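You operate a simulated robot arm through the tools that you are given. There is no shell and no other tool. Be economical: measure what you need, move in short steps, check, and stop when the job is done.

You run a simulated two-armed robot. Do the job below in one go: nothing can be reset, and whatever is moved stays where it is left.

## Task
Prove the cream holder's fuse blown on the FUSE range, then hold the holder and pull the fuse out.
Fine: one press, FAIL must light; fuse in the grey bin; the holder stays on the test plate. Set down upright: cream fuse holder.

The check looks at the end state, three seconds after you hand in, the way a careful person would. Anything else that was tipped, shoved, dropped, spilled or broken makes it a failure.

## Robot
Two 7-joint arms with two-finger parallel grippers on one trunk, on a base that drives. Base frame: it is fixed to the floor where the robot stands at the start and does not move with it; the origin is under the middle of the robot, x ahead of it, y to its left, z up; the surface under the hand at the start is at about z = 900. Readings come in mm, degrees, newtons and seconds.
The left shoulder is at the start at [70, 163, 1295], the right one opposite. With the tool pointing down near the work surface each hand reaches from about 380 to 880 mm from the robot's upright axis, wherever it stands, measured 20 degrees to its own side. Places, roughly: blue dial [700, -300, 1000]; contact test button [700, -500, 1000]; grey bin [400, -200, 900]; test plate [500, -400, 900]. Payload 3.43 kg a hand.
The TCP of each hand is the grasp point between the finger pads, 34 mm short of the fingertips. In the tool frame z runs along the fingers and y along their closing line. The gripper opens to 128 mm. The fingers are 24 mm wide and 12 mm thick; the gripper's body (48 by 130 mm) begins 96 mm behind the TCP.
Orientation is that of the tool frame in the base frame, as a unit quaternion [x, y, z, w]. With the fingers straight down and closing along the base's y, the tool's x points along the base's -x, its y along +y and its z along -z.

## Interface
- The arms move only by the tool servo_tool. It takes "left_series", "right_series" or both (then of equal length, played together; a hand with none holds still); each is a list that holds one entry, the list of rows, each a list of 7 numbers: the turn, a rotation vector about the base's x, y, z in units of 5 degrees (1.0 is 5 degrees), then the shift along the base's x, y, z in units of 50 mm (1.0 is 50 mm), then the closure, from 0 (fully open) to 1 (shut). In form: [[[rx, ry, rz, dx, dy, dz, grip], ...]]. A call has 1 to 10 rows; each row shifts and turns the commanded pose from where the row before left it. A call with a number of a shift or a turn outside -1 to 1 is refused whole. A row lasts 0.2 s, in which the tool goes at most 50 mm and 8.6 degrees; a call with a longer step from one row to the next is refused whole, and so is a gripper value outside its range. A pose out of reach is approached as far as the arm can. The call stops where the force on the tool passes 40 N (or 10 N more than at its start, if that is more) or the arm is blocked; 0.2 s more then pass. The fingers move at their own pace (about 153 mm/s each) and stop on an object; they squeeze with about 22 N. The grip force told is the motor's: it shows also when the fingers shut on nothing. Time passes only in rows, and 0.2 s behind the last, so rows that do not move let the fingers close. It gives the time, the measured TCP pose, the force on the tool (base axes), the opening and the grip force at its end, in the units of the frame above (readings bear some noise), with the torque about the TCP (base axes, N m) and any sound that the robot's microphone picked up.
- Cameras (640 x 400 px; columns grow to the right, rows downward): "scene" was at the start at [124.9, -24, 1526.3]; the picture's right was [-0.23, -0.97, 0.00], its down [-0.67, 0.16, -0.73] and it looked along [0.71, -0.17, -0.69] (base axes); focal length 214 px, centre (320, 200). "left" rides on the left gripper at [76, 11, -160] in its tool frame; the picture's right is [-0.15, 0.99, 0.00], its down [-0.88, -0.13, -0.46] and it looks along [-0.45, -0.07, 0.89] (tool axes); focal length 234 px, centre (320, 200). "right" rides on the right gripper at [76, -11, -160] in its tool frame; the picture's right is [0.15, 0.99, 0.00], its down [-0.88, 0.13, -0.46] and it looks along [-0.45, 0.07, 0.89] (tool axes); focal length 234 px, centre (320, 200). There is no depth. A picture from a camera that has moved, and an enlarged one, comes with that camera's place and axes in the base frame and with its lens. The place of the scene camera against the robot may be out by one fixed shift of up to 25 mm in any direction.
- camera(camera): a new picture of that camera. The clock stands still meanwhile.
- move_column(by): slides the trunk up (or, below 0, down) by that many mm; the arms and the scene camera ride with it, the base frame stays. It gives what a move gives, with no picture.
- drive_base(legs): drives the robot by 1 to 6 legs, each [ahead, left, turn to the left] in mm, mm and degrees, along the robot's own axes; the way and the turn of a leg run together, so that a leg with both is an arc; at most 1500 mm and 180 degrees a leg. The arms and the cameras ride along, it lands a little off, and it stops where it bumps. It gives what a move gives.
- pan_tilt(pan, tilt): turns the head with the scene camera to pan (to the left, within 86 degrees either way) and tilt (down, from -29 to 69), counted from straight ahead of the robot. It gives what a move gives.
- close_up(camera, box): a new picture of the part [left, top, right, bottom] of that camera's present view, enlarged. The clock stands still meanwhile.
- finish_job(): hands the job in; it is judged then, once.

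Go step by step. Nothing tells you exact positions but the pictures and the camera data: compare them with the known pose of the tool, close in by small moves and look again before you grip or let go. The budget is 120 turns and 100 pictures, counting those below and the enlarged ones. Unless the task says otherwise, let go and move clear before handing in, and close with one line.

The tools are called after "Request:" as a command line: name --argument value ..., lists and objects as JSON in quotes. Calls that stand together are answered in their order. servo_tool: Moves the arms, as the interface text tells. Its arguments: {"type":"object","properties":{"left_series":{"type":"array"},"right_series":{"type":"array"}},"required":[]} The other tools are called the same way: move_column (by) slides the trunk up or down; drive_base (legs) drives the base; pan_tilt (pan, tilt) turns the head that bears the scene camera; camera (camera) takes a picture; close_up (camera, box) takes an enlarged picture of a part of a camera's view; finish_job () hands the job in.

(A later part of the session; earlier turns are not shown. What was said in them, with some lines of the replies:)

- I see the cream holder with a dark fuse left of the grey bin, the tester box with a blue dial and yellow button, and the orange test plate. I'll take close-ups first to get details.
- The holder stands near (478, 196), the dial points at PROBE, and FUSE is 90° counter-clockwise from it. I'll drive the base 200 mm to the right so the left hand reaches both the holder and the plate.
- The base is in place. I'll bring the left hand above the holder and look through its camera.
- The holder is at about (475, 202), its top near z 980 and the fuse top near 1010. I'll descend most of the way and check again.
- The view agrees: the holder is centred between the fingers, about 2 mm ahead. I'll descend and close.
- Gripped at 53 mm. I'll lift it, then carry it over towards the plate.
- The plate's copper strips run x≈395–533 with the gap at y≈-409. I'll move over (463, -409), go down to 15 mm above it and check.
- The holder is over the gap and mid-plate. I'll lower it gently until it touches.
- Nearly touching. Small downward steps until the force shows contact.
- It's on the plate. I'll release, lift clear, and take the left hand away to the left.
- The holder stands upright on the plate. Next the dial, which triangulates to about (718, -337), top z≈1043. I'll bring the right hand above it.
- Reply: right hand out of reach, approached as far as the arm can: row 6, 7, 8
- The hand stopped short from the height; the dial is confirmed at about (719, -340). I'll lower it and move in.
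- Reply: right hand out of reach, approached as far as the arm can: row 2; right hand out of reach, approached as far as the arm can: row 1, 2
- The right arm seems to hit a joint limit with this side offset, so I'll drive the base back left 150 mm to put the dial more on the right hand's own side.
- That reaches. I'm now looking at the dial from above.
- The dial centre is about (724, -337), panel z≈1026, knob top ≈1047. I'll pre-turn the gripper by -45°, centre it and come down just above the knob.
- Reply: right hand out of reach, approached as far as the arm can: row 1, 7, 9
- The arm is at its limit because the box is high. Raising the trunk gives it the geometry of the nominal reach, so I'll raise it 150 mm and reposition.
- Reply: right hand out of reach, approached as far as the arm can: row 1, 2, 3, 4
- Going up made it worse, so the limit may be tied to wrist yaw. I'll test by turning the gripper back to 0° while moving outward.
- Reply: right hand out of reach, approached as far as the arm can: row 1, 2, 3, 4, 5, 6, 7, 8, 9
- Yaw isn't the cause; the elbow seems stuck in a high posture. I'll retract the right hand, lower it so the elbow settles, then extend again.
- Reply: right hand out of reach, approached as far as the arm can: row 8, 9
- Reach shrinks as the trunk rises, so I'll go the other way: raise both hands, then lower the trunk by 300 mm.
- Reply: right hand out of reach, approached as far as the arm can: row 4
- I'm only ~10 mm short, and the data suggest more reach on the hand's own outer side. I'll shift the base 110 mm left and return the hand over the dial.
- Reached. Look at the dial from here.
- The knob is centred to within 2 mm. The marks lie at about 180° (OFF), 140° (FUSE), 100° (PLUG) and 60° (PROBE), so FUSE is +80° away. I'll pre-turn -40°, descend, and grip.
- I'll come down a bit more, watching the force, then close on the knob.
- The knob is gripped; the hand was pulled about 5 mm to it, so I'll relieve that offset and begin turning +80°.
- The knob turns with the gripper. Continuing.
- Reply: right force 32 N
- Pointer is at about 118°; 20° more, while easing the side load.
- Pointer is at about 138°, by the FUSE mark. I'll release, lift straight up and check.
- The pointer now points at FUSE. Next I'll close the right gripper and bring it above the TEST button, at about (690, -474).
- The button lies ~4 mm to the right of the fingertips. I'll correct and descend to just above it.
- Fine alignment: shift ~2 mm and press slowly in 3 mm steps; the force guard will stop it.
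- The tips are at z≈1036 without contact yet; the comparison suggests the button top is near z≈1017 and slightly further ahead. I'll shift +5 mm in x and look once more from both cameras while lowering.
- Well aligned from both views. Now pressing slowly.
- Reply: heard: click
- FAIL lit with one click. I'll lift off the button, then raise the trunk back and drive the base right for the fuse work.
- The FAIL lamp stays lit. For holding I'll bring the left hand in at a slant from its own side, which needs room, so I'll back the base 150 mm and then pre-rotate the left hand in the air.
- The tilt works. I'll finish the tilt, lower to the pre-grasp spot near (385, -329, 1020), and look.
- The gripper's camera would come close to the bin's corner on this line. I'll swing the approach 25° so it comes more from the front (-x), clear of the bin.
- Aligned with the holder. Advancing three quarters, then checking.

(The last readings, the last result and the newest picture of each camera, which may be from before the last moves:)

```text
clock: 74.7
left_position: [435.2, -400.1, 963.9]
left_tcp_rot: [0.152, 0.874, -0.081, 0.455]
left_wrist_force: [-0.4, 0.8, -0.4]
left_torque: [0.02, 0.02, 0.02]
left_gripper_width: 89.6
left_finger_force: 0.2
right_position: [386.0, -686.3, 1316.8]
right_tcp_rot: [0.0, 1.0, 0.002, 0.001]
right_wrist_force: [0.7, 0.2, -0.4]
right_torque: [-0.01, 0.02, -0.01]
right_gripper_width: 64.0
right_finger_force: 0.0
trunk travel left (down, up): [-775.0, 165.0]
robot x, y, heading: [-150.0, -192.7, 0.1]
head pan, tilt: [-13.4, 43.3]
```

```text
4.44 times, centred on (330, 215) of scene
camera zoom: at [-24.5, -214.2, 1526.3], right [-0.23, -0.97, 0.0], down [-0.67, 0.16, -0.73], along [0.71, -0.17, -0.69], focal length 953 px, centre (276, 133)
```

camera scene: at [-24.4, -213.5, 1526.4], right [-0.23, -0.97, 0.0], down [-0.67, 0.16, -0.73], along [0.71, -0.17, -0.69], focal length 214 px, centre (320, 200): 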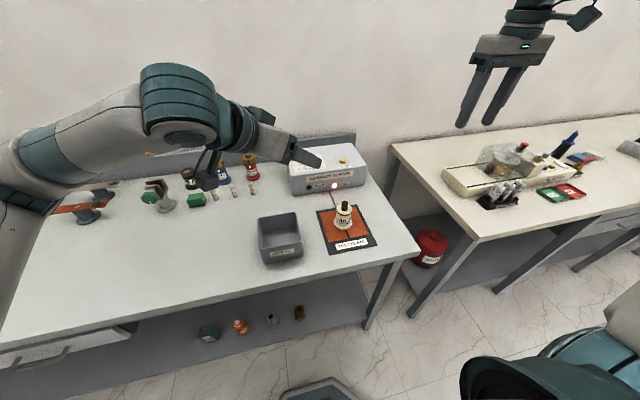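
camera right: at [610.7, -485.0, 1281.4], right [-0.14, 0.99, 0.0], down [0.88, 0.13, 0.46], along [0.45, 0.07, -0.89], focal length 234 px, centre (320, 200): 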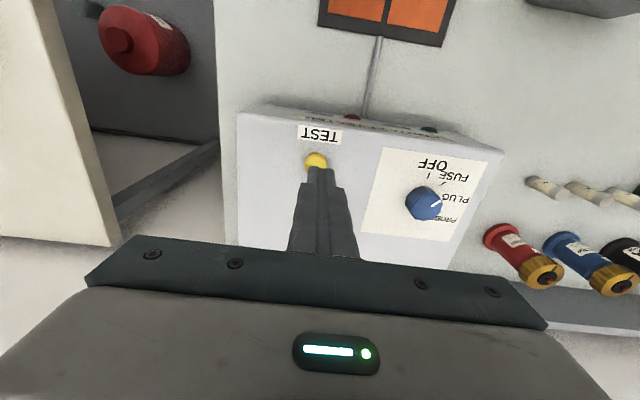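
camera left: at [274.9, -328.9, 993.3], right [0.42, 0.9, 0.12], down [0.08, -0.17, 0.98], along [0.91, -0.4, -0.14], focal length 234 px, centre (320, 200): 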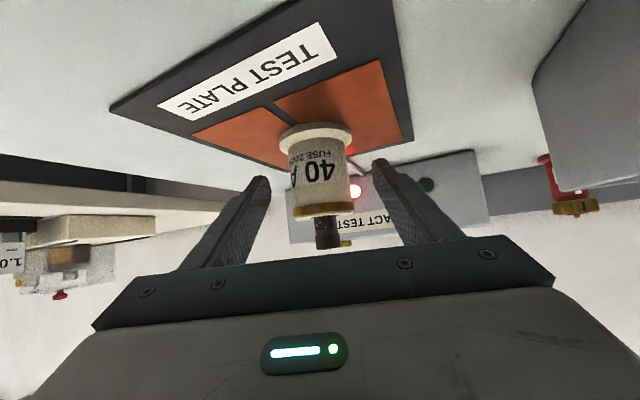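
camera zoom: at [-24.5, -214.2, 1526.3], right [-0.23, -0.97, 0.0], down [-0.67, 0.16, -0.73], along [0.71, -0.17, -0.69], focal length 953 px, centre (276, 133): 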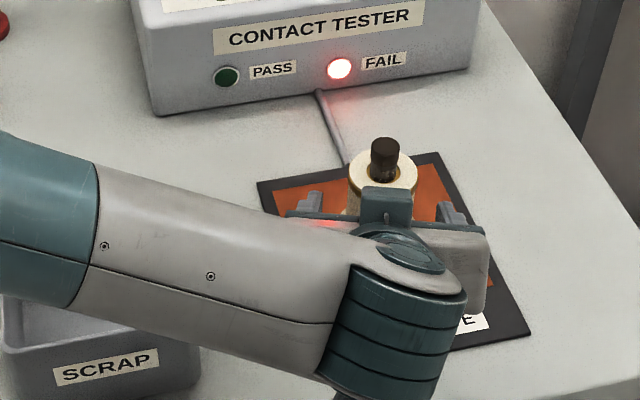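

Good alignment; final advance and close on the holder body.

Request:
servo_tool --left_series '[[[0, 0, 0, 0.25, -0.08, -0.19, 0.3], [0, 0, 0, 0.21, -0.06, -0.17, 0.3], [0, 0, 0, 0, 0, 0, 0.4], [0, 0, 0, 0, 0, 0, 0.5], [0, 0, 0, 0, 0, 0, 0.6], [0, 0, 0, 0, 0, 0, 0.8], [0, 0, 0, 0, 0, 0, 0.8]]]'

Request:
camera --camera "left"

Request:
close_up --camera "scene" --box '[290, 160, 390, 250]'

```text
clock: 76.3
left_position: [459.7, -405.9, 947.8]
left_tcp_rot: [0.153, 0.874, -0.081, 0.454]
left_wrist_force: [-0.2, -0.8, 2.4]
left_torque: [0.09, -0.07, -0.03]
left_gripper_width: 52.3
left_finger_force: 22.2
right_position: [386.3, -687.0, 1316.5]
right_tcp_rot: [0.001, 1.0, 0.001, -0.001]
right_wrist_force: [0.0, -0.6, 0.4]
right_torque: [-0.04, 0.0, 0.02]
right_gripper_width: 63.8
right_finger_force: 0.1
trunk travel left (down, up): [-775.0, 165.0]
robot x, y, heading: [-148.0, -187.6, 0.2]
head pan, tilt: [-13.4, 43.3]
```

```text
39 pictures are left
camera left: at [298.5, -337.0, 976.2], right [0.42, 0.9, 0.12], down [0.08, -0.17, 0.98], along [0.91, -0.4, -0.14], focal length 234 px, centre (320, 200)
```

left: 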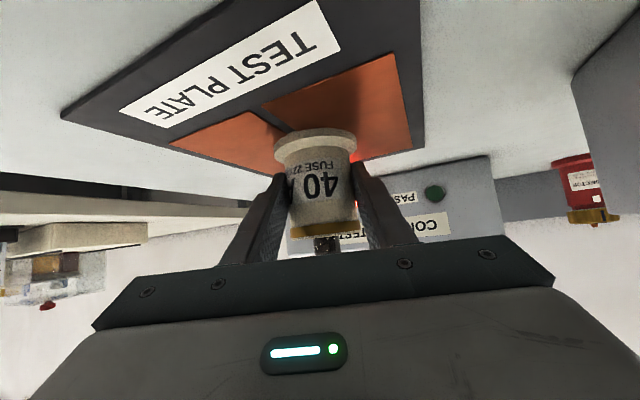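

```text
4.44 times, centred on (340, 205) of scene
camera zoom: at [-24.5, -214.4, 1526.3], right [-0.23, -0.97, 0.0], down [-0.67, 0.16, -0.73], along [0.71, -0.17, -0.69], focal length 953 px, centre (231, 178)
```

zoom: 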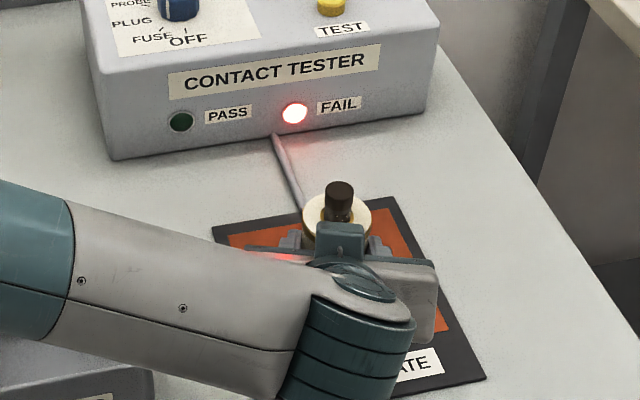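

The holder is held. Now I'll bring the right hand above the fuse.

Request:
servo_tool --right_series '[[[0, 0, 0, 0.22, 0.8, 0, 0.5], [0, 0, 0, 0.22, 0.8, 0, 0.5], [0, 0, 0, 0.22, 0.8, 0, 0.5], [0, 0, 0, 0.22, 0.8, 0, 0.5], [0, 0, 0, 0.22, 0.8, 0, 0.5], [0, 0, 0, 0.22, 0.8, 0, 0.5], [0, 0, 0, 0.28, 0.76, 0, 0.5], [0, 0, 0, 0, 0, -0.9, 0.5], [0, 0, 0, 0, 0, -0.9, 0.5], [0, 0, 0, 0, 0, -0.9, 0.5]]]' --left_series '[[[0, 0, 0, 0, 0, 0, 0.8], [0, 0, 0, 0, 0, 0, 0.8], [0, 0, 0, 0, 0, 0, 0.8], [0, 0, 0, 0, 0, 0, 0.8], [0, 0, 0, 0, 0, 0, 0.8], [0, 0, 0, 0, 0, 0, 0.8], [0, 0, 0, 0, 0, 0, 0.8], [0, 0, 0, 0, 0, 0, 0.8], [0, 0, 0, 0, 0, 0, 0.8], [0, 0, 0, 0, 0, 0, 0.8]]]'

Request:
camera --camera "right"

Request:
camera --camera "scene"

```text
clock: 78.5
left_position: [459.9, -407.0, 947.2]
left_tcp_rot: [0.153, 0.874, -0.081, 0.454]
left_wrist_force: [-0.8, -0.7, 2.0]
left_torque: [0.09, -0.1, -0.06]
left_gripper_width: 52.4
left_finger_force: 22.1
right_position: [468.2, -407.6, 1181.3]
right_tcp_rot: [0.001, 1.0, 0.001, 0.0]
right_wrist_force: [-0.7, -0.5, -0.3]
right_torque: [0.02, 0.01, 0.01]
right_gripper_width: 64.1
right_finger_force: 0.0
trunk travel left (down, up): [-775.0, 165.0]
robot x, y, heading: [-142.6, -193.5, 0.1]
head pan, tilt: [-13.4, 43.3]
```

```text
37 pictures are left
camera right: at [389.9, -419.4, 1342.8], right [-0.15, 0.99, 0.0], down [0.88, 0.13, 0.46], along [0.45, 0.07, -0.89], focal length 234 px, centre (320, 200)
```

right: 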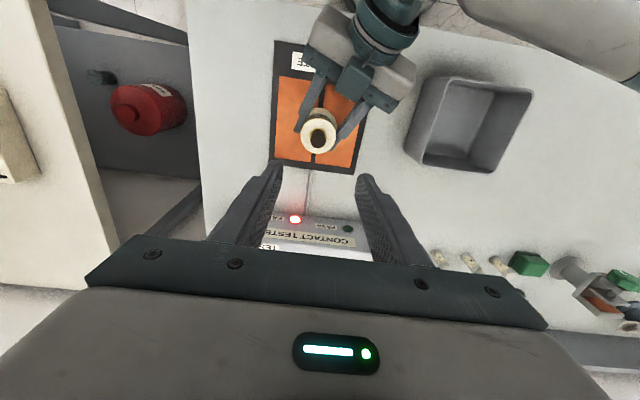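

```text
36 pictures are left
camera scene: at [-24.0, -214.3, 1526.4], right [-0.23, -0.97, 0.0], down [-0.67, 0.16, -0.73], along [0.71, -0.17, -0.69], focal length 214 px, centre (320, 200)
```

scene: 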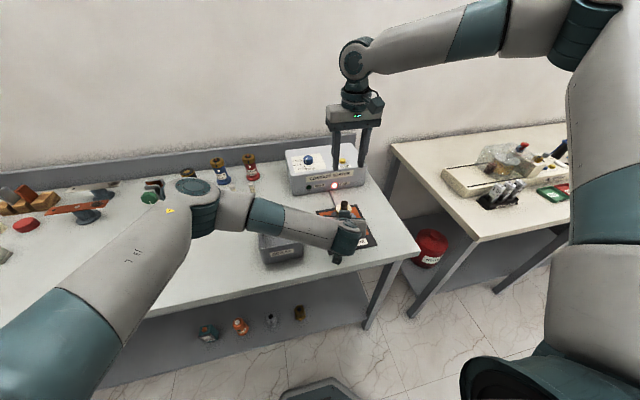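

The fuse is right below the gripper. I'll descend to 40 mm above the grasp and check.

Request:
servo_tool --right_series '[[[0, 0, 0, -0.02, -0.02, -0.8, 0.5], [0, 0, 0, 0, 0, -0.8, 0.5], [0, 0, 0, 0, 0, -0.8, 0.5], [0, 0, 0, 0, 0, 0, 0.5]]]'

Request:
close_up --camera "right" --box '[240, 90, 400, 220]'

Request:
close_up --camera "scene" --box '[290, 120, 410, 270]'

```text
clock: 79.5
left_position: [460.0, -405.2, 947.8]
left_tcp_rot: [0.153, 0.874, -0.081, 0.454]
left_wrist_force: [0.4, -1.2, 1.6]
left_torque: [0.09, -0.07, -0.04]
left_gripper_width: 52.3
left_finger_force: 22.1
right_position: [465.8, -408.5, 1063.1]
right_tcp_rot: [0.0, 1.0, 0.001, 0.001]
right_wrist_force: [0.0, 0.2, -0.7]
right_torque: [-0.04, 0.0, -0.01]
right_gripper_width: 64.0
right_finger_force: 0.1
trunk travel left (down, up): [-775.0, 165.0]
robot x, y, heading: [-150.2, -188.1, 0.1]
head pan, tilt: [-13.4, 43.3]
```

```text
3.08 times, centred on (320, 155) of right
camera zoom: at [387.1, -419.3, 1223.7], right [-0.15, 0.99, 0.0], down [0.88, 0.13, 0.46], along [0.45, 0.07, -0.89], focal length 720 px, centre (320, 338)
```

zoom: 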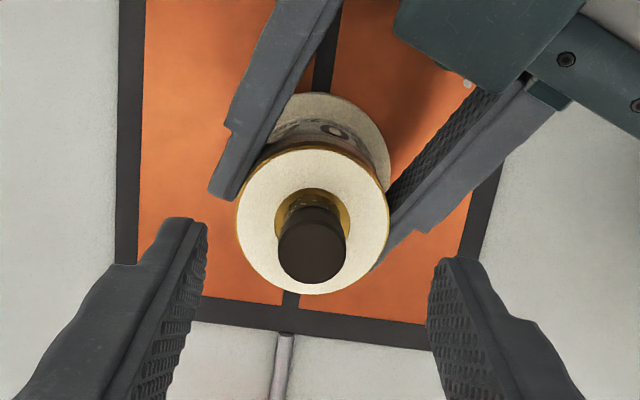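

```text
2.67 times, centred on (350, 195) of scene
camera zoom: at [-24.4, -214.3, 1526.3], right [-0.23, -0.97, 0.0], down [-0.67, 0.16, -0.73], along [0.71, -0.17, -0.69], focal length 572 px, centre (240, 213)
```

zoom: 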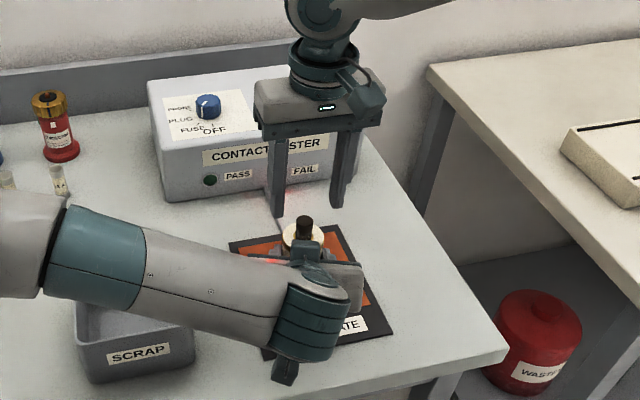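

Shift +3 mm x, -2 mm y, descend so the fingertips stay just above the holder top, and look.

Request:
servo_tool --right_series '[[[0, 0, 0, 0.06, -0.04, -0.3, 0.55], [0, 0, 0, 0, 0, -0.3, 0.55], [0, 0, 0, 0, 0, -0.2, 0.55], [0, 0, 0, 0, 0, 0, 0.55]]]'

Request:
close_up --camera "right" --box '[240, 110, 400, 240]'

Request:
close_up --camera "scene" --box '[310, 150, 390, 230]'

```text
clock: 80.5
left_position: [460.1, -405.4, 946.7]
left_tcp_rot: [0.153, 0.874, -0.081, 0.453]
left_wrist_force: [1.3, 0.0, 3.3]
left_torque: [0.2, -0.1, 0.01]
left_gripper_width: 52.3
left_finger_force: 21.8
right_position: [463.4, -416.2, 1024.9]
right_tcp_rot: [0.0, 1.0, 0.003, 0.001]
right_wrist_force: [0.5, 0.0, 0.3]
right_torque: [0.01, -0.01, -0.05]
right_gripper_width: 57.5
right_finger_force: 0.0
right hand out of reach, approached as far as the arm can: row 2, 3
trunk travel left (down, up): [-775.0, 165.0]
robot x, y, heading: [-147.9, -191.7, 0.2]
head pan, tilt: [-13.4, 43.3]
```

```text
3.08 times, centred on (320, 175) of right
camera zoom: at [385.0, -428.0, 1185.7], right [-0.15, 0.99, 0.0], down [0.88, 0.13, 0.46], along [0.45, 0.07, -0.89], focal length 720 px, centre (320, 277)
```

zoom: 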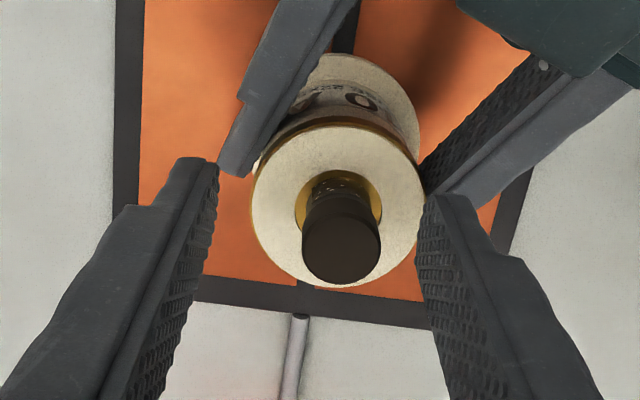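

```text
5.00 times, centred on (350, 190) of scene
camera zoom: at [-24.6, -214.1, 1526.3], right [-0.23, -0.97, 0.0], down [-0.67, 0.16, -0.73], along [0.71, -0.17, -0.69], focal length 1072 px, centre (170, 250)
```

zoom: 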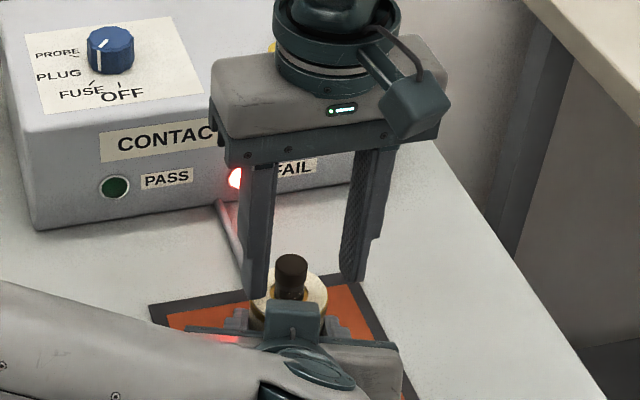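

The right arm clipped a few mm short. A 10° tilt of the gripper about y keeps the pads flat on the fuse and gains reach.

Request:
servo_tool --right_series '[[[0, -1, 0, 0, 0, 0.04, 0.55], [0, -1, 0, 0.06, 0.06, 0, 0.55], [0, 0, 0, 0.06, 0.06, -0.02, 0.55], [0, 0, 0, 0, 0, 0, 0.55]]]'

Request:
close_up --camera "right" --box '[240, 110, 400, 240]'

Request:
close_up --camera "scene" --box '[310, 150, 390, 230]'

```text
clock: 81.5
left_position: [458.7, -405.3, 947.2]
left_tcp_rot: [0.153, 0.874, -0.081, 0.454]
left_wrist_force: [0.7, 1.0, 3.3]
left_torque: [0.2, -0.09, 0.05]
left_gripper_width: 52.1
left_finger_force: 21.9
right_position: [470.3, -410.3, 1026.0]
right_tcp_rot: [0.0, 0.996, 0.002, 0.089]
right_wrist_force: [0.6, -0.1, -0.8]
right_torque: [0.01, 0.0, -0.05]
right_gripper_width: 57.4
right_finger_force: 0.0
trunk travel left (down, up): [-775.0, 165.0]
robot x, y, heading: [-149.6, -191.0, 0.0]
head pan, tilt: [-13.4, 43.3]
```

```text
3.08 times, centred on (320, 175) of right
camera zoom: at [365.2, -421.6, 1171.0], right [-0.14, 0.99, -0.02], down [0.79, 0.13, 0.6], along [0.6, 0.07, -0.8], focal length 720 px, centre (320, 277)
```

zoom: 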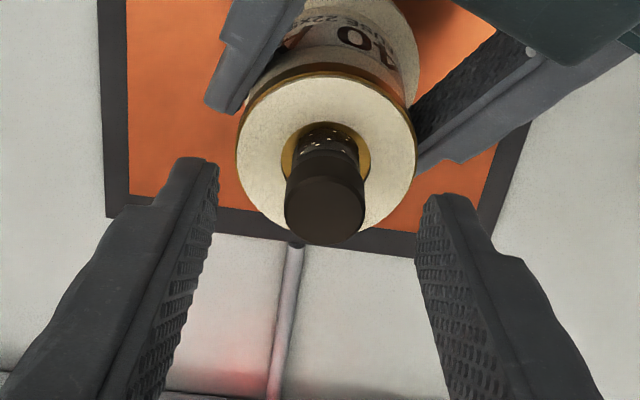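

```text
5.00 times, centred on (350, 190) of scene
camera zoom: at [-24.7, -214.1, 1526.4], right [-0.23, -0.97, 0.0], down [-0.67, 0.16, -0.73], along [0.71, -0.17, -0.69], focal length 1072 px, centre (170, 250)
```

zoom: 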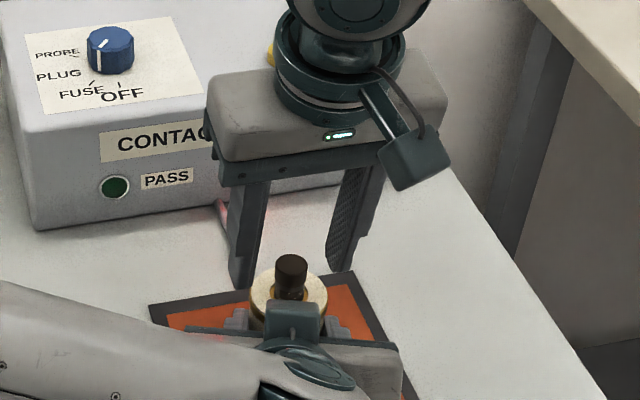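

The tips are now slightly too far ahead; I'll shift back 5 mm and down 8 mm, then check.

Request:
servo_tool --right_series '[[[0, 0, 0, -0.1, 0.03, -0.08, 0.55], [0, 0, 0, 0, 0, -0.08, 0.55], [0, 0, 0, 0, 0, 0, 0.55]]]'

Request:
close_up --camera "right" --box '[240, 110, 400, 240]'

Request:
close_up --camera "scene" --box '[310, 150, 390, 230]'

```text
clock: 82.3
left_position: [459.2, -404.9, 945.3]
left_tcp_rot: [0.153, 0.874, -0.081, 0.454]
left_wrist_force: [-0.4, 1.3, 1.9]
left_torque: [0.21, -0.05, 0.07]
left_gripper_width: 52.2
left_finger_force: 21.8
right_position: [465.3, -409.5, 1018.0]
right_tcp_rot: [0.001, 0.996, 0.002, 0.089]
right_wrist_force: [-0.1, -0.7, 0.1]
right_torque: [0.01, -0.02, 0.0]
right_gripper_width: 57.6
right_finger_force: 0.0
trunk travel left (down, up): [-775.0, 165.0]
robot x, y, heading: [-148.1, -194.2, 0.1]
head pan, tilt: [-13.4, 43.3]
```

```text
3.08 times, centred on (320, 175) of right
camera zoom: at [360.0, -420.8, 1162.8], right [-0.14, 0.99, -0.02], down [0.79, 0.13, 0.6], along [0.6, 0.07, -0.8], focal length 720 px, centre (320, 277)
```

zoom: 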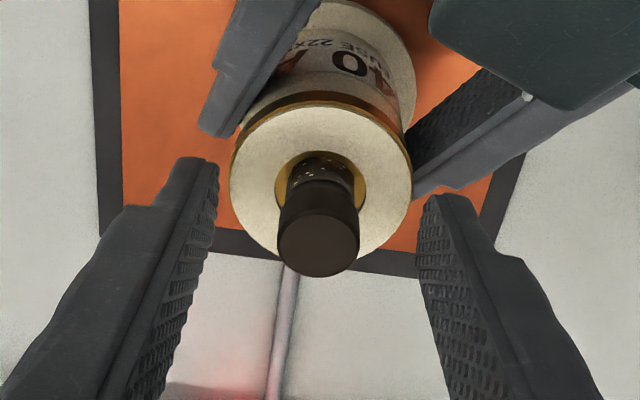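

```text
5.00 times, centred on (350, 190) of scene
camera zoom: at [-24.7, -214.0, 1526.4], right [-0.23, -0.97, 0.0], down [-0.67, 0.16, -0.73], along [0.71, -0.17, -0.69], focal length 1072 px, centre (170, 250)
```

zoom: 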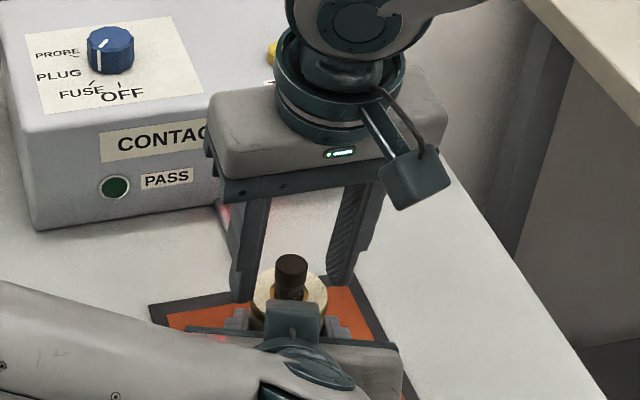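

The fuse sits between the pads. Closing.

Request:
servo_tool --right_series '[[[0, 0, 0, 0, 0, 0, 0.7], [0, 0, 0, 0, 0, 0, 0.8], [0, 0, 0, 0, 0, 0, 1], [0, 0, 0, 0, 0, 0, 1], [0, 0, 0, 0, 0, 0, 1]]]'

Request:
close_up --camera "right" --box '[240, 110, 400, 240]'

```text
clock: 83.5
left_position: [458.4, -406.9, 947.5]
left_tcp_rot: [0.153, 0.874, -0.08, 0.454]
left_wrist_force: [0.0, 1.3, 1.4]
left_torque: [0.24, -0.09, -0.01]
left_gripper_width: 52.2
left_finger_force: 21.9
right_position: [464.7, -409.5, 1017.2]
right_tcp_rot: [0.001, 0.996, 0.001, 0.088]
right_wrist_force: [0.7, 0.7, 0.7]
right_torque: [-0.05, -0.04, -0.03]
right_gripper_width: 20.7
right_finger_force: 22.2
trunk travel left (down, up): [-775.0, 165.0]
robot x, y, heading: [-149.1, -189.6, 0.1]
head pan, tilt: [-13.4, 43.3]
```

```text
3.08 times, centred on (320, 175) of right
camera zoom: at [360.0, -420.8, 1162.8], right [-0.14, 0.99, -0.02], down [0.79, 0.13, 0.6], along [0.6, 0.07, -0.8], focal length 720 px, centre (320, 277)
```

zoom: 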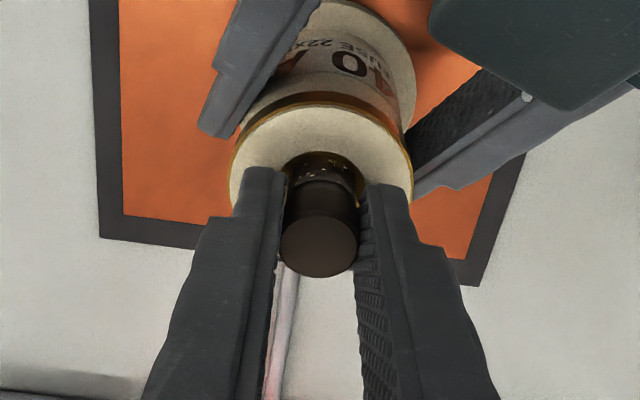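

Gripped at 20.7 mm. Pulling straight up slowly while the left hand holds.

Request:
servo_tool --right_series '[[[0, 0, 0, 0, 0, 0.06, 1], [0, 0, 0, 0, 0, 0.06, 1], [0, 0, 0, 0, 0, 0.06, 1], [0, 0, 0, 0, 0, 0.06, 1], [0, 0, 0, 0, 0, 0.06, 1]]]'

Request:
close_up --camera "right" --box '[240, 110, 400, 240]'

```text
clock: 84.7
left_position: [458.4, -406.1, 946.9]
left_tcp_rot: [0.153, 0.874, -0.081, 0.453]
left_wrist_force: [0.0, 0.7, 2.6]
left_torque: [0.17, -0.04, 0.02]
left_gripper_width: 52.4
left_finger_force: 21.9
right_position: [464.4, -409.3, 1032.9]
right_tcp_rot: [0.0, 0.996, 0.002, 0.088]
right_wrist_force: [0.3, -0.1, 0.1]
right_torque: [0.0, 0.0, -0.01]
right_gripper_width: 20.6
right_finger_force: 22.1
trunk travel left (down, up): [-775.0, 165.0]
robot x, y, heading: [-151.4, -189.9, 0.0]
head pan, tilt: [-13.4, 43.3]
```

```text
3.08 times, centred on (320, 175) of right
camera zoom: at [360.4, -420.8, 1177.8], right [-0.14, 0.99, -0.02], down [0.79, 0.13, 0.6], along [0.6, 0.07, -0.8], focal length 720 px, centre (320, 277)
```

zoom: 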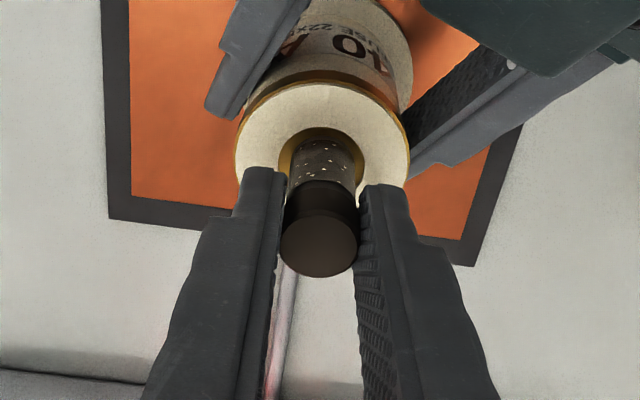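

The fuse is sliding out. Continuing up.

Request:
servo_tool --right_series '[[[0, 0, 0, 0, 0, 0.15, 1], [0, 0, 0, 0, 0, 0.2, 1], [0, 0, 0, 0, 0, 0.2, 1], [0, 0, 0, 0, 0, 0.3, 1], [0, 0, 0, 0, 0, 0.5, 1], [0, 0, 0, 0, 0, 0.6, 1], [0, 0, 0, 0, 0, 0.6, 1], [0, 0, 0, 0, 0, 0, 1]]]'

Request:
camera --camera "right"

Request:
camera --camera "scene"

```text
clock: 86.5
left_position: [458.9, -406.6, 946.9]
left_tcp_rot: [0.153, 0.874, -0.081, 0.454]
left_wrist_force: [-1.5, 1.3, 2.8]
left_torque: [0.24, -0.04, 0.07]
left_gripper_width: 52.1
left_finger_force: 22.3
right_position: [464.5, -408.2, 1161.5]
right_tcp_rot: [0.0, 0.996, 0.002, 0.088]
right_wrist_force: [0.1, -0.1, 0.0]
right_torque: [-0.01, 0.0, -0.05]
right_gripper_width: 20.5
right_finger_force: 21.5
trunk travel left (down, up): [-775.0, 165.0]
robot x, y, heading: [-146.3, -193.4, 0.2]
head pan, tilt: [-13.4, 43.3]
```

```text
25 pictures are left
camera right: at [359.7, -420.0, 1306.3], right [-0.14, 0.99, -0.02], down [0.79, 0.13, 0.6], along [0.6, 0.07, -0.8], focal length 234 px, centre (320, 200)
```

right: 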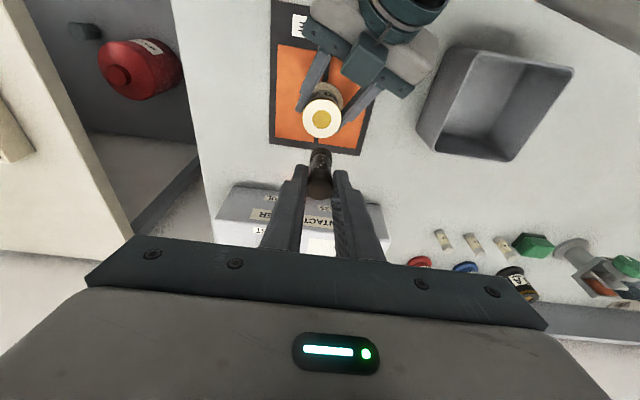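

```text
24 pictures are left
camera scene: at [-24.6, -214.0, 1526.4], right [-0.23, -0.97, 0.0], down [-0.67, 0.16, -0.73], along [0.71, -0.17, -0.69], focal length 214 px, centre (320, 200)
```

scene: 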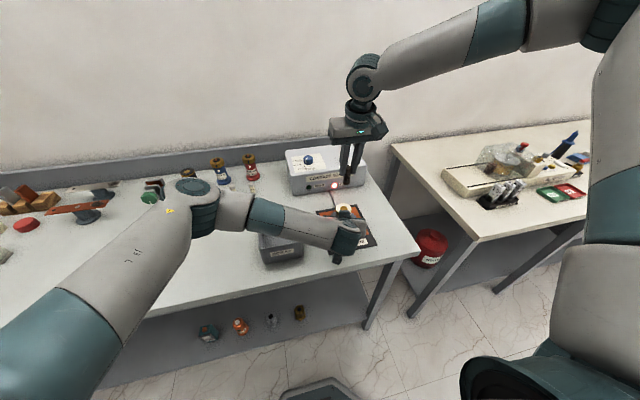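

The fuse is out and held. Now I'll release the holder with the left hand and back it out along its approach line, then up and away to the left.

Request:
servo_tool --left_series '[[[0, 0, 0, 0, 0, 0, 0.7], [0, 0, 0, 0, 0, 0, 0.45], [0, 0, 0, 0, 0, 0, 0.3], [0, 0, 0, 0, 0, 0, 0.3], [0, 0, 0, -0.4, 0.15, 0.3, 0.3], [0, 0, 0, -0.46, 0.17, 0.35, 0.3], [0, 0, 0, -0.46, 0.17, 0.35, 0.3], [0, 0, 0, -0.46, 0.17, 0.35, 0.3], [0, 0, 0, -0.2, 0.3, 0.8, 0.3], [0, 0, 0, 0, 0.4, 0.8, 0.3]]]'

Request:
servo_tool --left_series '[[[0, 0, 0, 0, 0.8, 0.5, 0.3], [0, 0, 0, 0, 0.8, 0.5, 0.3], [0, 0, 0, 0, 0.8, 0.3, 0.3], [0, 0, 0, 0, 0.9, 0, 0.3], [0, 0, 0, 0, 0.9, 0, 0.3], [0, 0, 0, 0, 0.9, 0, 0.3], [0, 0, 0, 0, 0.9, 0, 0.3], [0, 0, 0, 0, 0, 0, 0.3]]]'

Request:
camera --camera "scene"

```text
clock: 88.7
left_position: [359.3, -338.9, 1093.6]
left_tcp_rot: [0.152, 0.874, -0.082, 0.454]
left_wrist_force: [0.5, -0.2, -1.0]
left_torque: [0.02, 0.0, -0.03]
left_gripper_width: 89.7
left_finger_force: 0.1
right_position: [464.0, -407.2, 1161.2]
right_tcp_rot: [0.0, 0.996, 0.001, 0.089]
right_wrist_force: [-0.2, 0.3, -0.7]
right_torque: [0.02, 0.02, 0.0]
right_gripper_width: 20.5
right_finger_force: 22.0
trunk travel left (down, up): [-775.0, 165.0]
robot x, y, heading: [-151.4, -187.6, 0.1]
head pan, tilt: [-13.4, 43.3]
```

```text
clock: 90.5
left_position: [411.2, -56.7, 1158.3]
left_tcp_rot: [0.153, 0.874, -0.081, 0.453]
left_wrist_force: [0.0, 0.1, 0.7]
left_torque: [0.03, -0.01, 0.0]
left_gripper_width: 89.8
left_finger_force: 0.0
left hand out of reach, approached as far as the arm can: row 4, 5, 6, 7
right_position: [464.4, -408.7, 1160.4]
right_tcp_rot: [0.0, 0.996, 0.002, 0.089]
right_wrist_force: [0.0, 0.3, -1.1]
right_torque: [0.05, 0.02, 0.02]
right_gripper_width: 20.7
right_finger_force: 22.8
trunk travel left (down, up): [-775.0, 165.0]
robot x, y, heading: [-149.4, -190.7, 0.2]
head pan, tilt: [-13.4, 43.3]
```

```text
23 pictures are left
camera scene: at [-23.7, -215.6, 1526.2], right [-0.23, -0.97, 0.0], down [-0.67, 0.16, -0.73], along [0.71, -0.17, -0.69], focal length 214 px, centre (320, 200)
```

scene: 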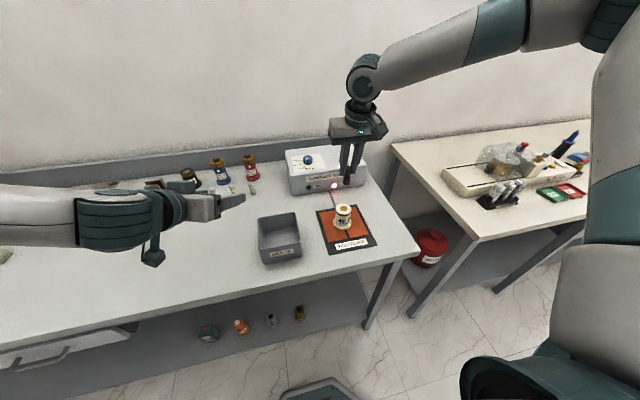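

The holder stands empty and upright on the plate. I'll un-tilt the left hand and move it further left to make room over the bin.

Request:
servo_tool --left_series '[[[0.342, 0.94, 0, 0.2, 0.1, 0.3, 0.3], [0.342, 0.94, 0, 0.2, 0.3, 0.3, 0.3], [0.342, 0.94, 0, 0.2, 0.5, 0, 0.3], [0.342, 0.94, 0, 0, 0.6, 0, 0.3], [0.342, 0.94, 0, 0, 0.6, 0, 0.3], [0.342, 0.94, 0, 0, 0.6, 0, 0.3], [0.342, 0.94, 0, 0, 0.6, 0, 0.3], [0.342, 0.94, 0, 0, 0.6, 0, 0.3], [0.342, 0.94, 0, 0, 0.6, 0, 0.3], [0.342, 0.94, 0, 0, 0.6, 0, 0.3]]]'

Request:
servo_tool --right_series '[[[0, 0, 0, -0.2, 0.7, 0.1, 1], [0, 0, 0, -0.2, 0.7, 0, 1], [0, 0, 0, -0.2, 0.7, 0, 1], [0, 0, 0, -0.2, 0.7, 0, 1], [0, 0, 0, -0.2, 0.7, 0, 1], [0, 0, 0, -0.1, 0.7, 0, 1], [0, 0, 0, 0, 0, 0, 1]]]'

Request:
camera --camera "right"

Request:
camera --camera "scene"

```text
clock: 92.7
left_position: [446.1, 199.7, 1188.7]
left_tcp_rot: [0.172, 0.984, -0.008, 0.042]
left_wrist_force: [-0.1, 0.1, 1.2]
left_torque: [0.03, 0.03, 0.01]
left_gripper_width: 89.8
left_finger_force: 0.1
right_position: [464.9, -408.1, 1160.2]
right_tcp_rot: [0.0, 0.996, 0.002, 0.088]
right_wrist_force: [-0.8, -0.4, -1.0]
right_torque: [0.01, 0.01, -0.01]
right_gripper_width: 20.8
right_finger_force: 22.0
trunk travel left (down, up): [-775.0, 165.0]
robot x, y, heading: [-151.2, -189.7, 0.0]
head pan, tilt: [-13.4, 43.3]
```

```text
clock: 94.3
left_position: [444.9, 197.6, 1190.2]
left_tcp_rot: [0.172, 0.984, -0.008, 0.042]
left_wrist_force: [-0.6, 0.2, -0.1]
left_torque: [0.0, 0.0, -0.07]
left_gripper_width: 89.7
left_finger_force: 0.0
right_position: [402.2, -311.5, 1172.9]
right_tcp_rot: [0.0, 0.996, 0.003, 0.089]
right_wrist_force: [-0.5, 0.5, -0.3]
right_torque: [0.01, 0.01, 0.01]
right_gripper_width: 20.5
right_finger_force: 22.1
right hand out of reach, approached as far as the arm can: row 3, 4, 5, 6
trunk travel left (down, up): [-775.0, 165.0]
robot x, y, heading: [-147.1, -187.6, 0.2]
head pan, tilt: [-13.4, 43.3]
```

```text
22 pictures are left
camera right: at [297.4, -324.4, 1317.8], right [-0.14, 0.99, -0.02], down [0.79, 0.13, 0.61], along [0.6, 0.07, -0.8], focal length 234 px, centre (320, 200)
```

right: 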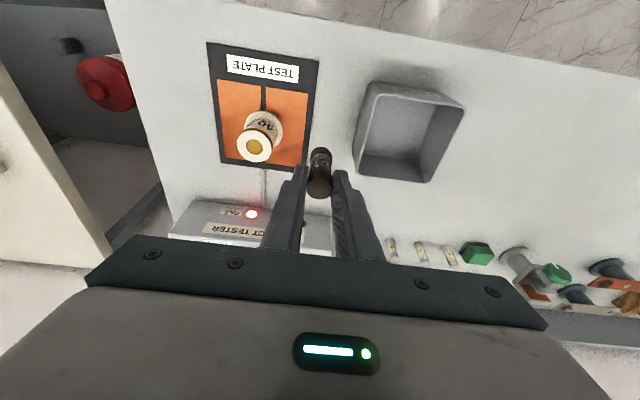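

```text
21 pictures are left
camera scene: at [-24.4, -213.9, 1526.3], right [-0.23, -0.97, 0.0], down [-0.67, 0.16, -0.73], along [0.71, -0.17, -0.69], focal length 214 px, centre (320, 200)
```

scene: 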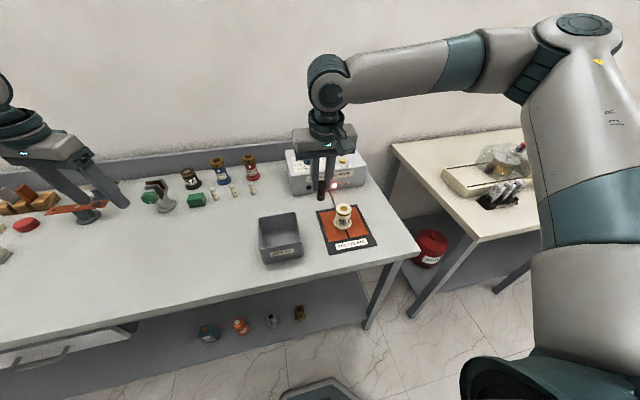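

The right arm can't swing further left, so I'll drive the base 125 mm left with the fuse held at height to bring it above the bin centre (~(410, -186)).

Request:
drive_base --legs '[[0, 125, 0]]'

Request:
camera --camera "right"

Request:
camera --camera "scene"

```text
clock: 95.6
left_position: [444.3, 318.3, 1189.3]
left_tcp_rot: [0.172, 0.984, -0.007, 0.042]
left_wrist_force: [-0.3, 0.5, -0.4]
left_torque: [-0.02, 0.02, 0.0]
left_gripper_width: 89.7
left_finger_force: 0.1
right_position: [402.7, -191.9, 1172.9]
right_tcp_rot: [0.001, 0.996, 0.005, 0.089]
right_wrist_force: [0.4, -0.4, -0.7]
right_torque: [0.01, 0.05, 0.0]
right_gripper_width: 20.7
right_finger_force: 22.1
trunk travel left (down, up): [-775.0, 165.0]
robot x, y, heading: [-150.2, -68.6, 0.1]
head pan, tilt: [-13.4, 43.3]
```

```text
20 pictures are left
camera right: at [297.4, -203.6, 1317.6], right [-0.14, 0.99, -0.02], down [0.79, 0.12, 0.61], along [0.6, 0.07, -0.8], focal length 234 px, centre (320, 200)
```

right: 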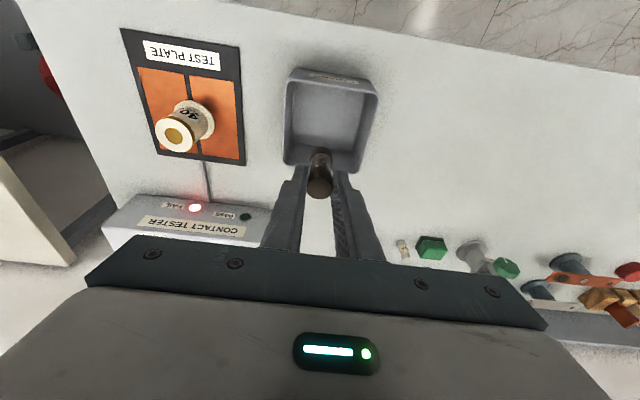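

```text
19 pictures are left
camera scene: at [-24.5, -92.7, 1526.3], right [-0.23, -0.97, 0.0], down [-0.67, 0.16, -0.73], along [0.71, -0.17, -0.69], focal length 214 px, centre (320, 200)
```

scene: 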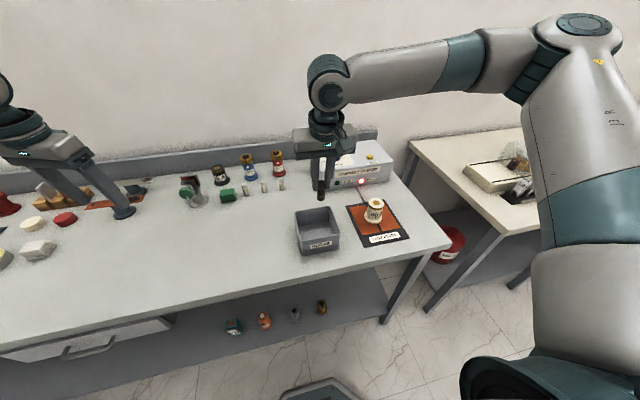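

I'm nearly over the bin centre (412, -180). I'll shift a little and lower the fuse into it.

Request:
servo_tool --right_series '[[[0, 0, 0, 0, 0.1, -0.5, 1], [0, 0, 0, 0, 0.1, -0.7, 1], [0, 0, 0, 0, 0, -0.7, 1], [0, 0, 0, 0, 0, -0.6, 1], [0, 0, 0, 0, 0, 0, 1]]]'

Request:
camera --camera "right"

Request:
close_up --camera "scene" --box '[260, 120, 420, 270]'

```text
clock: 96.8
left_position: [445.0, 320.7, 1189.7]
left_tcp_rot: [0.173, 0.984, -0.008, 0.042]
left_wrist_force: [-0.2, -0.7, -0.7]
left_torque: [-0.02, -0.03, -0.01]
left_gripper_width: 89.9
left_finger_force: 0.1
right_position: [391.0, -218.0, 1059.7]
right_tcp_rot: [0.0, 0.996, 0.005, 0.088]
right_wrist_force: [-0.1, -0.4, -0.7]
right_torque: [-0.01, 0.0, 0.01]
right_gripper_width: 20.5
right_finger_force: 22.1
right hand out of reach, approached as far as the arm can: row 1, 2, 3, 4
trunk travel left (down, up): [-775.0, 165.0]
robot x, y, heading: [-149.0, -69.4, 0.3]
head pan, tilt: [-13.4, 43.3]
```

```text
18 pictures are left
camera right: at [286.2, -229.7, 1204.2], right [-0.14, 0.99, -0.02], down [0.79, 0.12, 0.61], along [0.6, 0.07, -0.8], focal length 234 px, centre (320, 200)
```

right: 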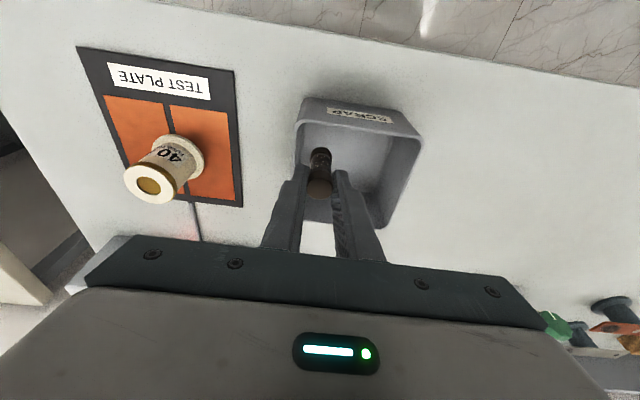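

```text
2.67 times, centred on (340, 195) of scene
camera zoom: at [-24.6, -90.9, 1526.3], right [-0.23, -0.97, 0.0], down [-0.67, 0.16, -0.73], along [0.71, -0.17, -0.69], focal length 572 px, centre (267, 213)
```

zoom: 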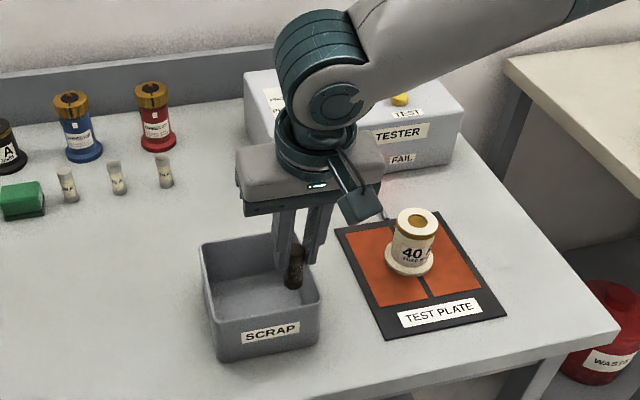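

The arm slid right as it went down. I'll drive the base 35 mm left to recentre over the bin, then continue down.

Request:
drive_base --legs '[[0, 38, 0]]'

Request:
camera --camera "right"

```text
clock: 97.6
left_position: [446.5, 349.4, 1191.4]
left_tcp_rot: [0.174, 0.984, -0.006, 0.042]
left_wrist_force: [-0.3, -0.8, 0.1]
left_torque: [0.07, -0.01, 0.02]
left_gripper_width: 89.5
left_finger_force: 0.0
right_position: [390.4, -186.6, 1057.3]
right_tcp_rot: [0.002, 0.996, 0.006, 0.088]
right_wrist_force: [1.2, -0.2, -1.0]
right_torque: [0.08, -0.01, 0.04]
right_gripper_width: 20.7
right_finger_force: 22.3
trunk travel left (down, up): [-775.0, 165.0]
robot x, y, heading: [-149.1, -30.3, 0.3]
head pan, tilt: [-13.4, 43.3]
```

```text
16 pictures are left
camera right: at [286.2, -199.9, 1203.4], right [-0.14, 0.99, -0.01], down [0.79, 0.12, 0.61], along [0.6, 0.08, -0.8], focal length 234 px, centre (320, 200)
```

right: 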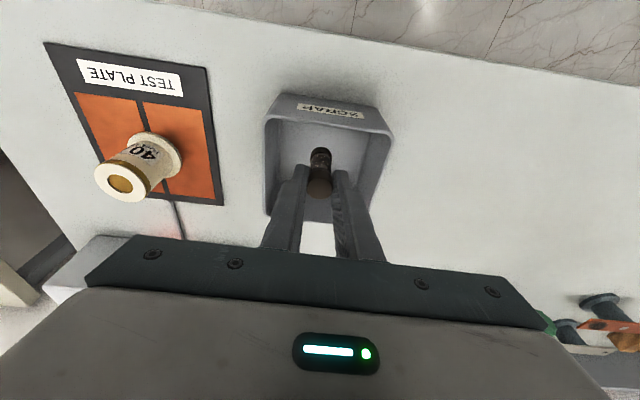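

Centred in the bin. Lowering further.

Request:
servo_tool --right_series '[[[0, 0, 0, 0, 0, -0.4, 1], [0, 0, 0, 0, 0, -0.4, 1], [0, 0, 0, 0, 0, -0.4, 1], [0, 0, 0, 0, 0, 0, 1]]]'

Request:
camera --camera "right"

Request:
close_up --camera "scene" --box '[260, 120, 420, 270]'

```text
clock: 98.6
left_position: [445.5, 355.9, 1190.5]
left_tcp_rot: [0.174, 0.984, -0.009, 0.042]
left_wrist_force: [-0.4, -0.1, 0.0]
left_torque: [-0.01, -0.01, -0.01]
left_gripper_width: 89.4
left_finger_force: 0.0
right_position: [386.3, -205.7, 1011.8]
right_tcp_rot: [0.002, 0.996, 0.005, 0.089]
right_wrist_force: [0.2, 0.2, -0.2]
right_torque: [0.01, 0.01, 0.01]
right_gripper_width: 20.5
right_finger_force: 21.8
right hand out of reach, approached as far as the arm can: row 1, 2, 3
trunk travel left (down, up): [-775.0, 165.0]
robot x, y, heading: [-147.2, -30.4, -0.3]
head pan, tilt: [-13.4, 43.3]
```

```text
15 pictures are left
camera right: at [280.7, -217.7, 1157.5], right [-0.14, 0.99, -0.02], down [0.79, 0.12, 0.61], along [0.6, 0.07, -0.8], focal length 234 px, centre (320, 200)
```

right: 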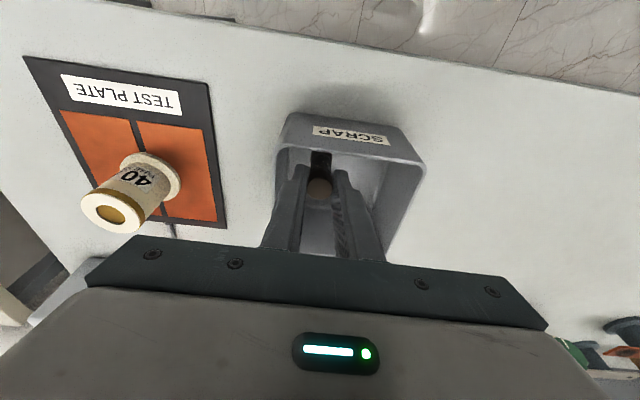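

```text
2.67 times, centred on (340, 195) of scene
camera zoom: at [-24.5, -54.7, 1526.3], right [-0.23, -0.97, 0.0], down [-0.67, 0.16, -0.73], along [0.71, -0.17, -0.69], focal length 572 px, centre (267, 213)
```

zoom: 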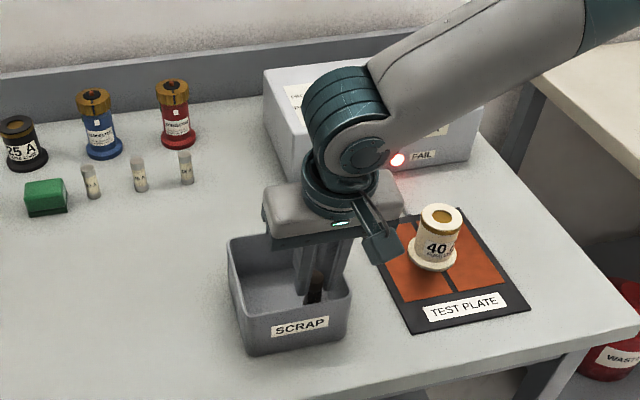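

The fuse is inside the bin but near its right wall; I'll nudge the base 20 mm left before opening.

Request:
drive_base --legs '[[0, 24, 0]]'

Request:
camera --camera "right"

```text
clock: 99.4
left_position: [445.0, 373.0, 1191.7]
left_tcp_rot: [0.175, 0.984, -0.005, 0.042]
left_wrist_force: [0.1, -0.8, 0.7]
left_torque: [0.06, 0.02, -0.01]
left_gripper_width: 89.3
left_finger_force: 0.1
right_position: [384.9, -188.8, 1011.3]
right_tcp_rot: [0.003, 0.996, 0.007, 0.089]
right_wrist_force: [-0.4, -1.4, -1.2]
right_torque: [0.08, 0.02, 0.02]
right_gripper_width: 20.5
right_finger_force: 21.9
trunk travel left (down, up): [-775.0, 165.0]
robot x, y, heading: [-152.6, -9.9, -0.3]
head pan, tilt: [-13.4, 43.3]
```

```text
13 pictures are left
camera right: at [280.5, -200.1, 1156.7], right [-0.14, 0.99, -0.01], down [0.79, 0.12, 0.61], along [0.6, 0.08, -0.8], focal length 234 px, centre (320, 200)
```

right: 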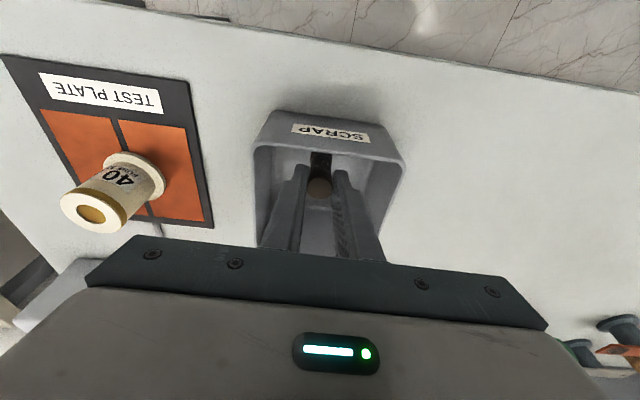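

Centred. Opening to drop the fuse into the bin.

Request:
servo_tool --right_series '[[[0, 0, 0, 0, 0, 0, 0.75], [0, 0, 0, 0, 0, 0, 0.65], [0, 0, 0, 0, 0, 0, 0.65], [0, 0, 0, 0, 0, 0, 0.65]]]'

Request:
servo_tool --right_series '[[[0, 0, 0, 0, 0, 0.5, 0.65], [0, 0, 0, 0, 0, 0.8, 0.65], [0, 0, 0, 0, 0, 0.8, 0.65], [0, 0, 0, 0, 0, 0.8, 0.65], [0, 0, 0, 0, 0, 0.5, 0.65], [0, 0, 0, 0, 0, 0, 0.65]]]'

Request:
camera --camera "right"

Request:
camera --camera "scene"

```text
clock: 100.4
left_position: [446.0, 377.7, 1188.9]
left_tcp_rot: [0.175, 0.984, -0.009, 0.042]
left_wrist_force: [-0.8, 0.0, 0.3]
left_torque: [0.0, -0.02, 0.03]
left_gripper_width: 89.5
left_finger_force: 0.2
right_position: [385.2, -183.7, 1013.1]
right_tcp_rot: [0.004, 0.996, 0.005, 0.09]
right_wrist_force: [0.1, -0.5, -0.3]
right_torque: [-0.01, -0.02, -0.01]
right_gripper_width: 44.8
right_finger_force: 0.0
trunk travel left (down, up): [-775.0, 165.0]
robot x, y, heading: [-146.9, -6.0, 0.0]
head pan, tilt: [-13.4, 43.3]
```

```text
clock: 101.8
left_position: [445.7, 377.8, 1189.8]
left_tcp_rot: [0.176, 0.984, -0.009, 0.042]
left_wrist_force: [-0.3, 0.2, 0.2]
left_torque: [0.01, -0.01, 0.03]
left_gripper_width: 89.5
left_finger_force: 0.1
right_position: [386.3, -184.4, 1182.4]
right_tcp_rot: [0.003, 0.996, 0.005, 0.088]
right_wrist_force: [0.6, 0.2, -0.3]
right_torque: [0.01, 0.02, 0.01]
right_gripper_width: 44.8
right_finger_force: 0.0
trunk travel left (down, up): [-775.0, 165.0]
robot x, y, heading: [-146.9, -7.0, 0.2]
head pan, tilt: [-13.4, 43.3]
```

```text
12 pictures are left
camera right: at [281.2, -195.6, 1327.2], right [-0.14, 0.99, -0.02], down [0.79, 0.12, 0.6], along [0.6, 0.07, -0.8], focal length 234 px, centre (320, 200)
```

right: 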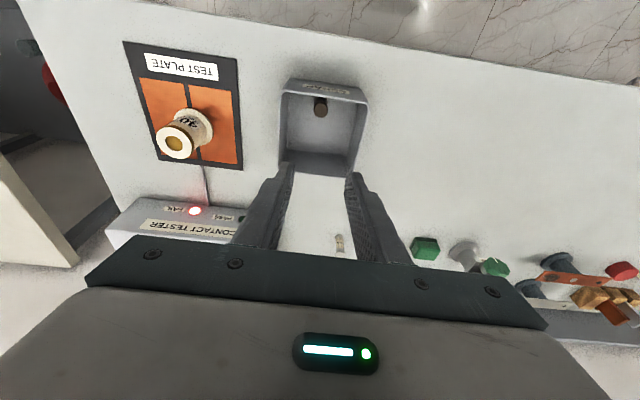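

```text
11 pictures are left
camera scene: at [-23.9, -31.7, 1526.2], right [-0.23, -0.97, 0.0], down [-0.67, 0.16, -0.73], along [0.71, -0.17, -0.69], focal length 214 px, centre (320, 200)
```

scene: 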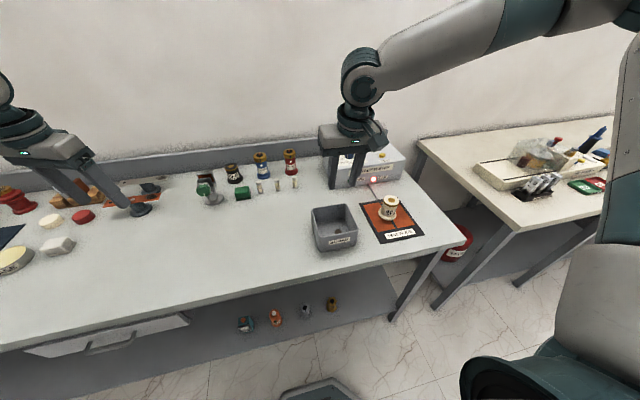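

The fuse appears in the bin. A last close check of the bin, holder, and dial.

Request:
close_up --camera "right" --box '[110, 30, 390, 220]'

Request:
close_up --camera "scene" --box '[300, 140, 440, 260]'

```text
2.11 times, centred on (250, 125) of right
camera zoom: at [281.2, -195.6, 1327.2], right [-0.14, 0.99, -0.02], down [0.79, 0.12, 0.6], along [0.6, 0.07, -0.8], focal length 493 px, centre (467, 358)
```

zoom: 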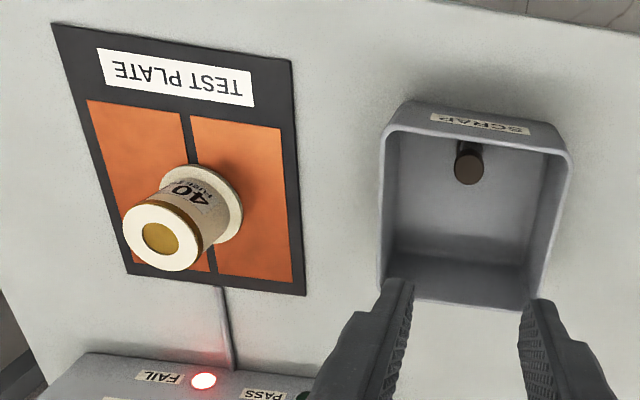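

```text
3.33 times, centred on (370, 200) of scene
camera zoom: at [-23.9, -31.7, 1526.2], right [-0.23, -0.97, 0.0], down [-0.67, 0.16, -0.73], along [0.71, -0.17, -0.69], focal length 715 px, centre (153, 200)
```

zoom: 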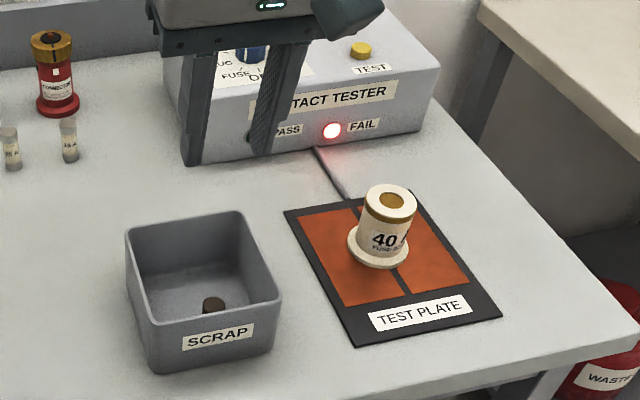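

Everything is as required: the fuse is in the grey bin, the empty holder stands upright on the test plate, FAIL is lit, and both hands are clear.

Request:
finish_job

```text
The job is handed in.
```

The cream holder's fuse tested blown: one press on the FUSE range lit FAIL. I held the holder and pulled the fuse out. It is now in the grey bin, and the empty holder is upright on the test plate.
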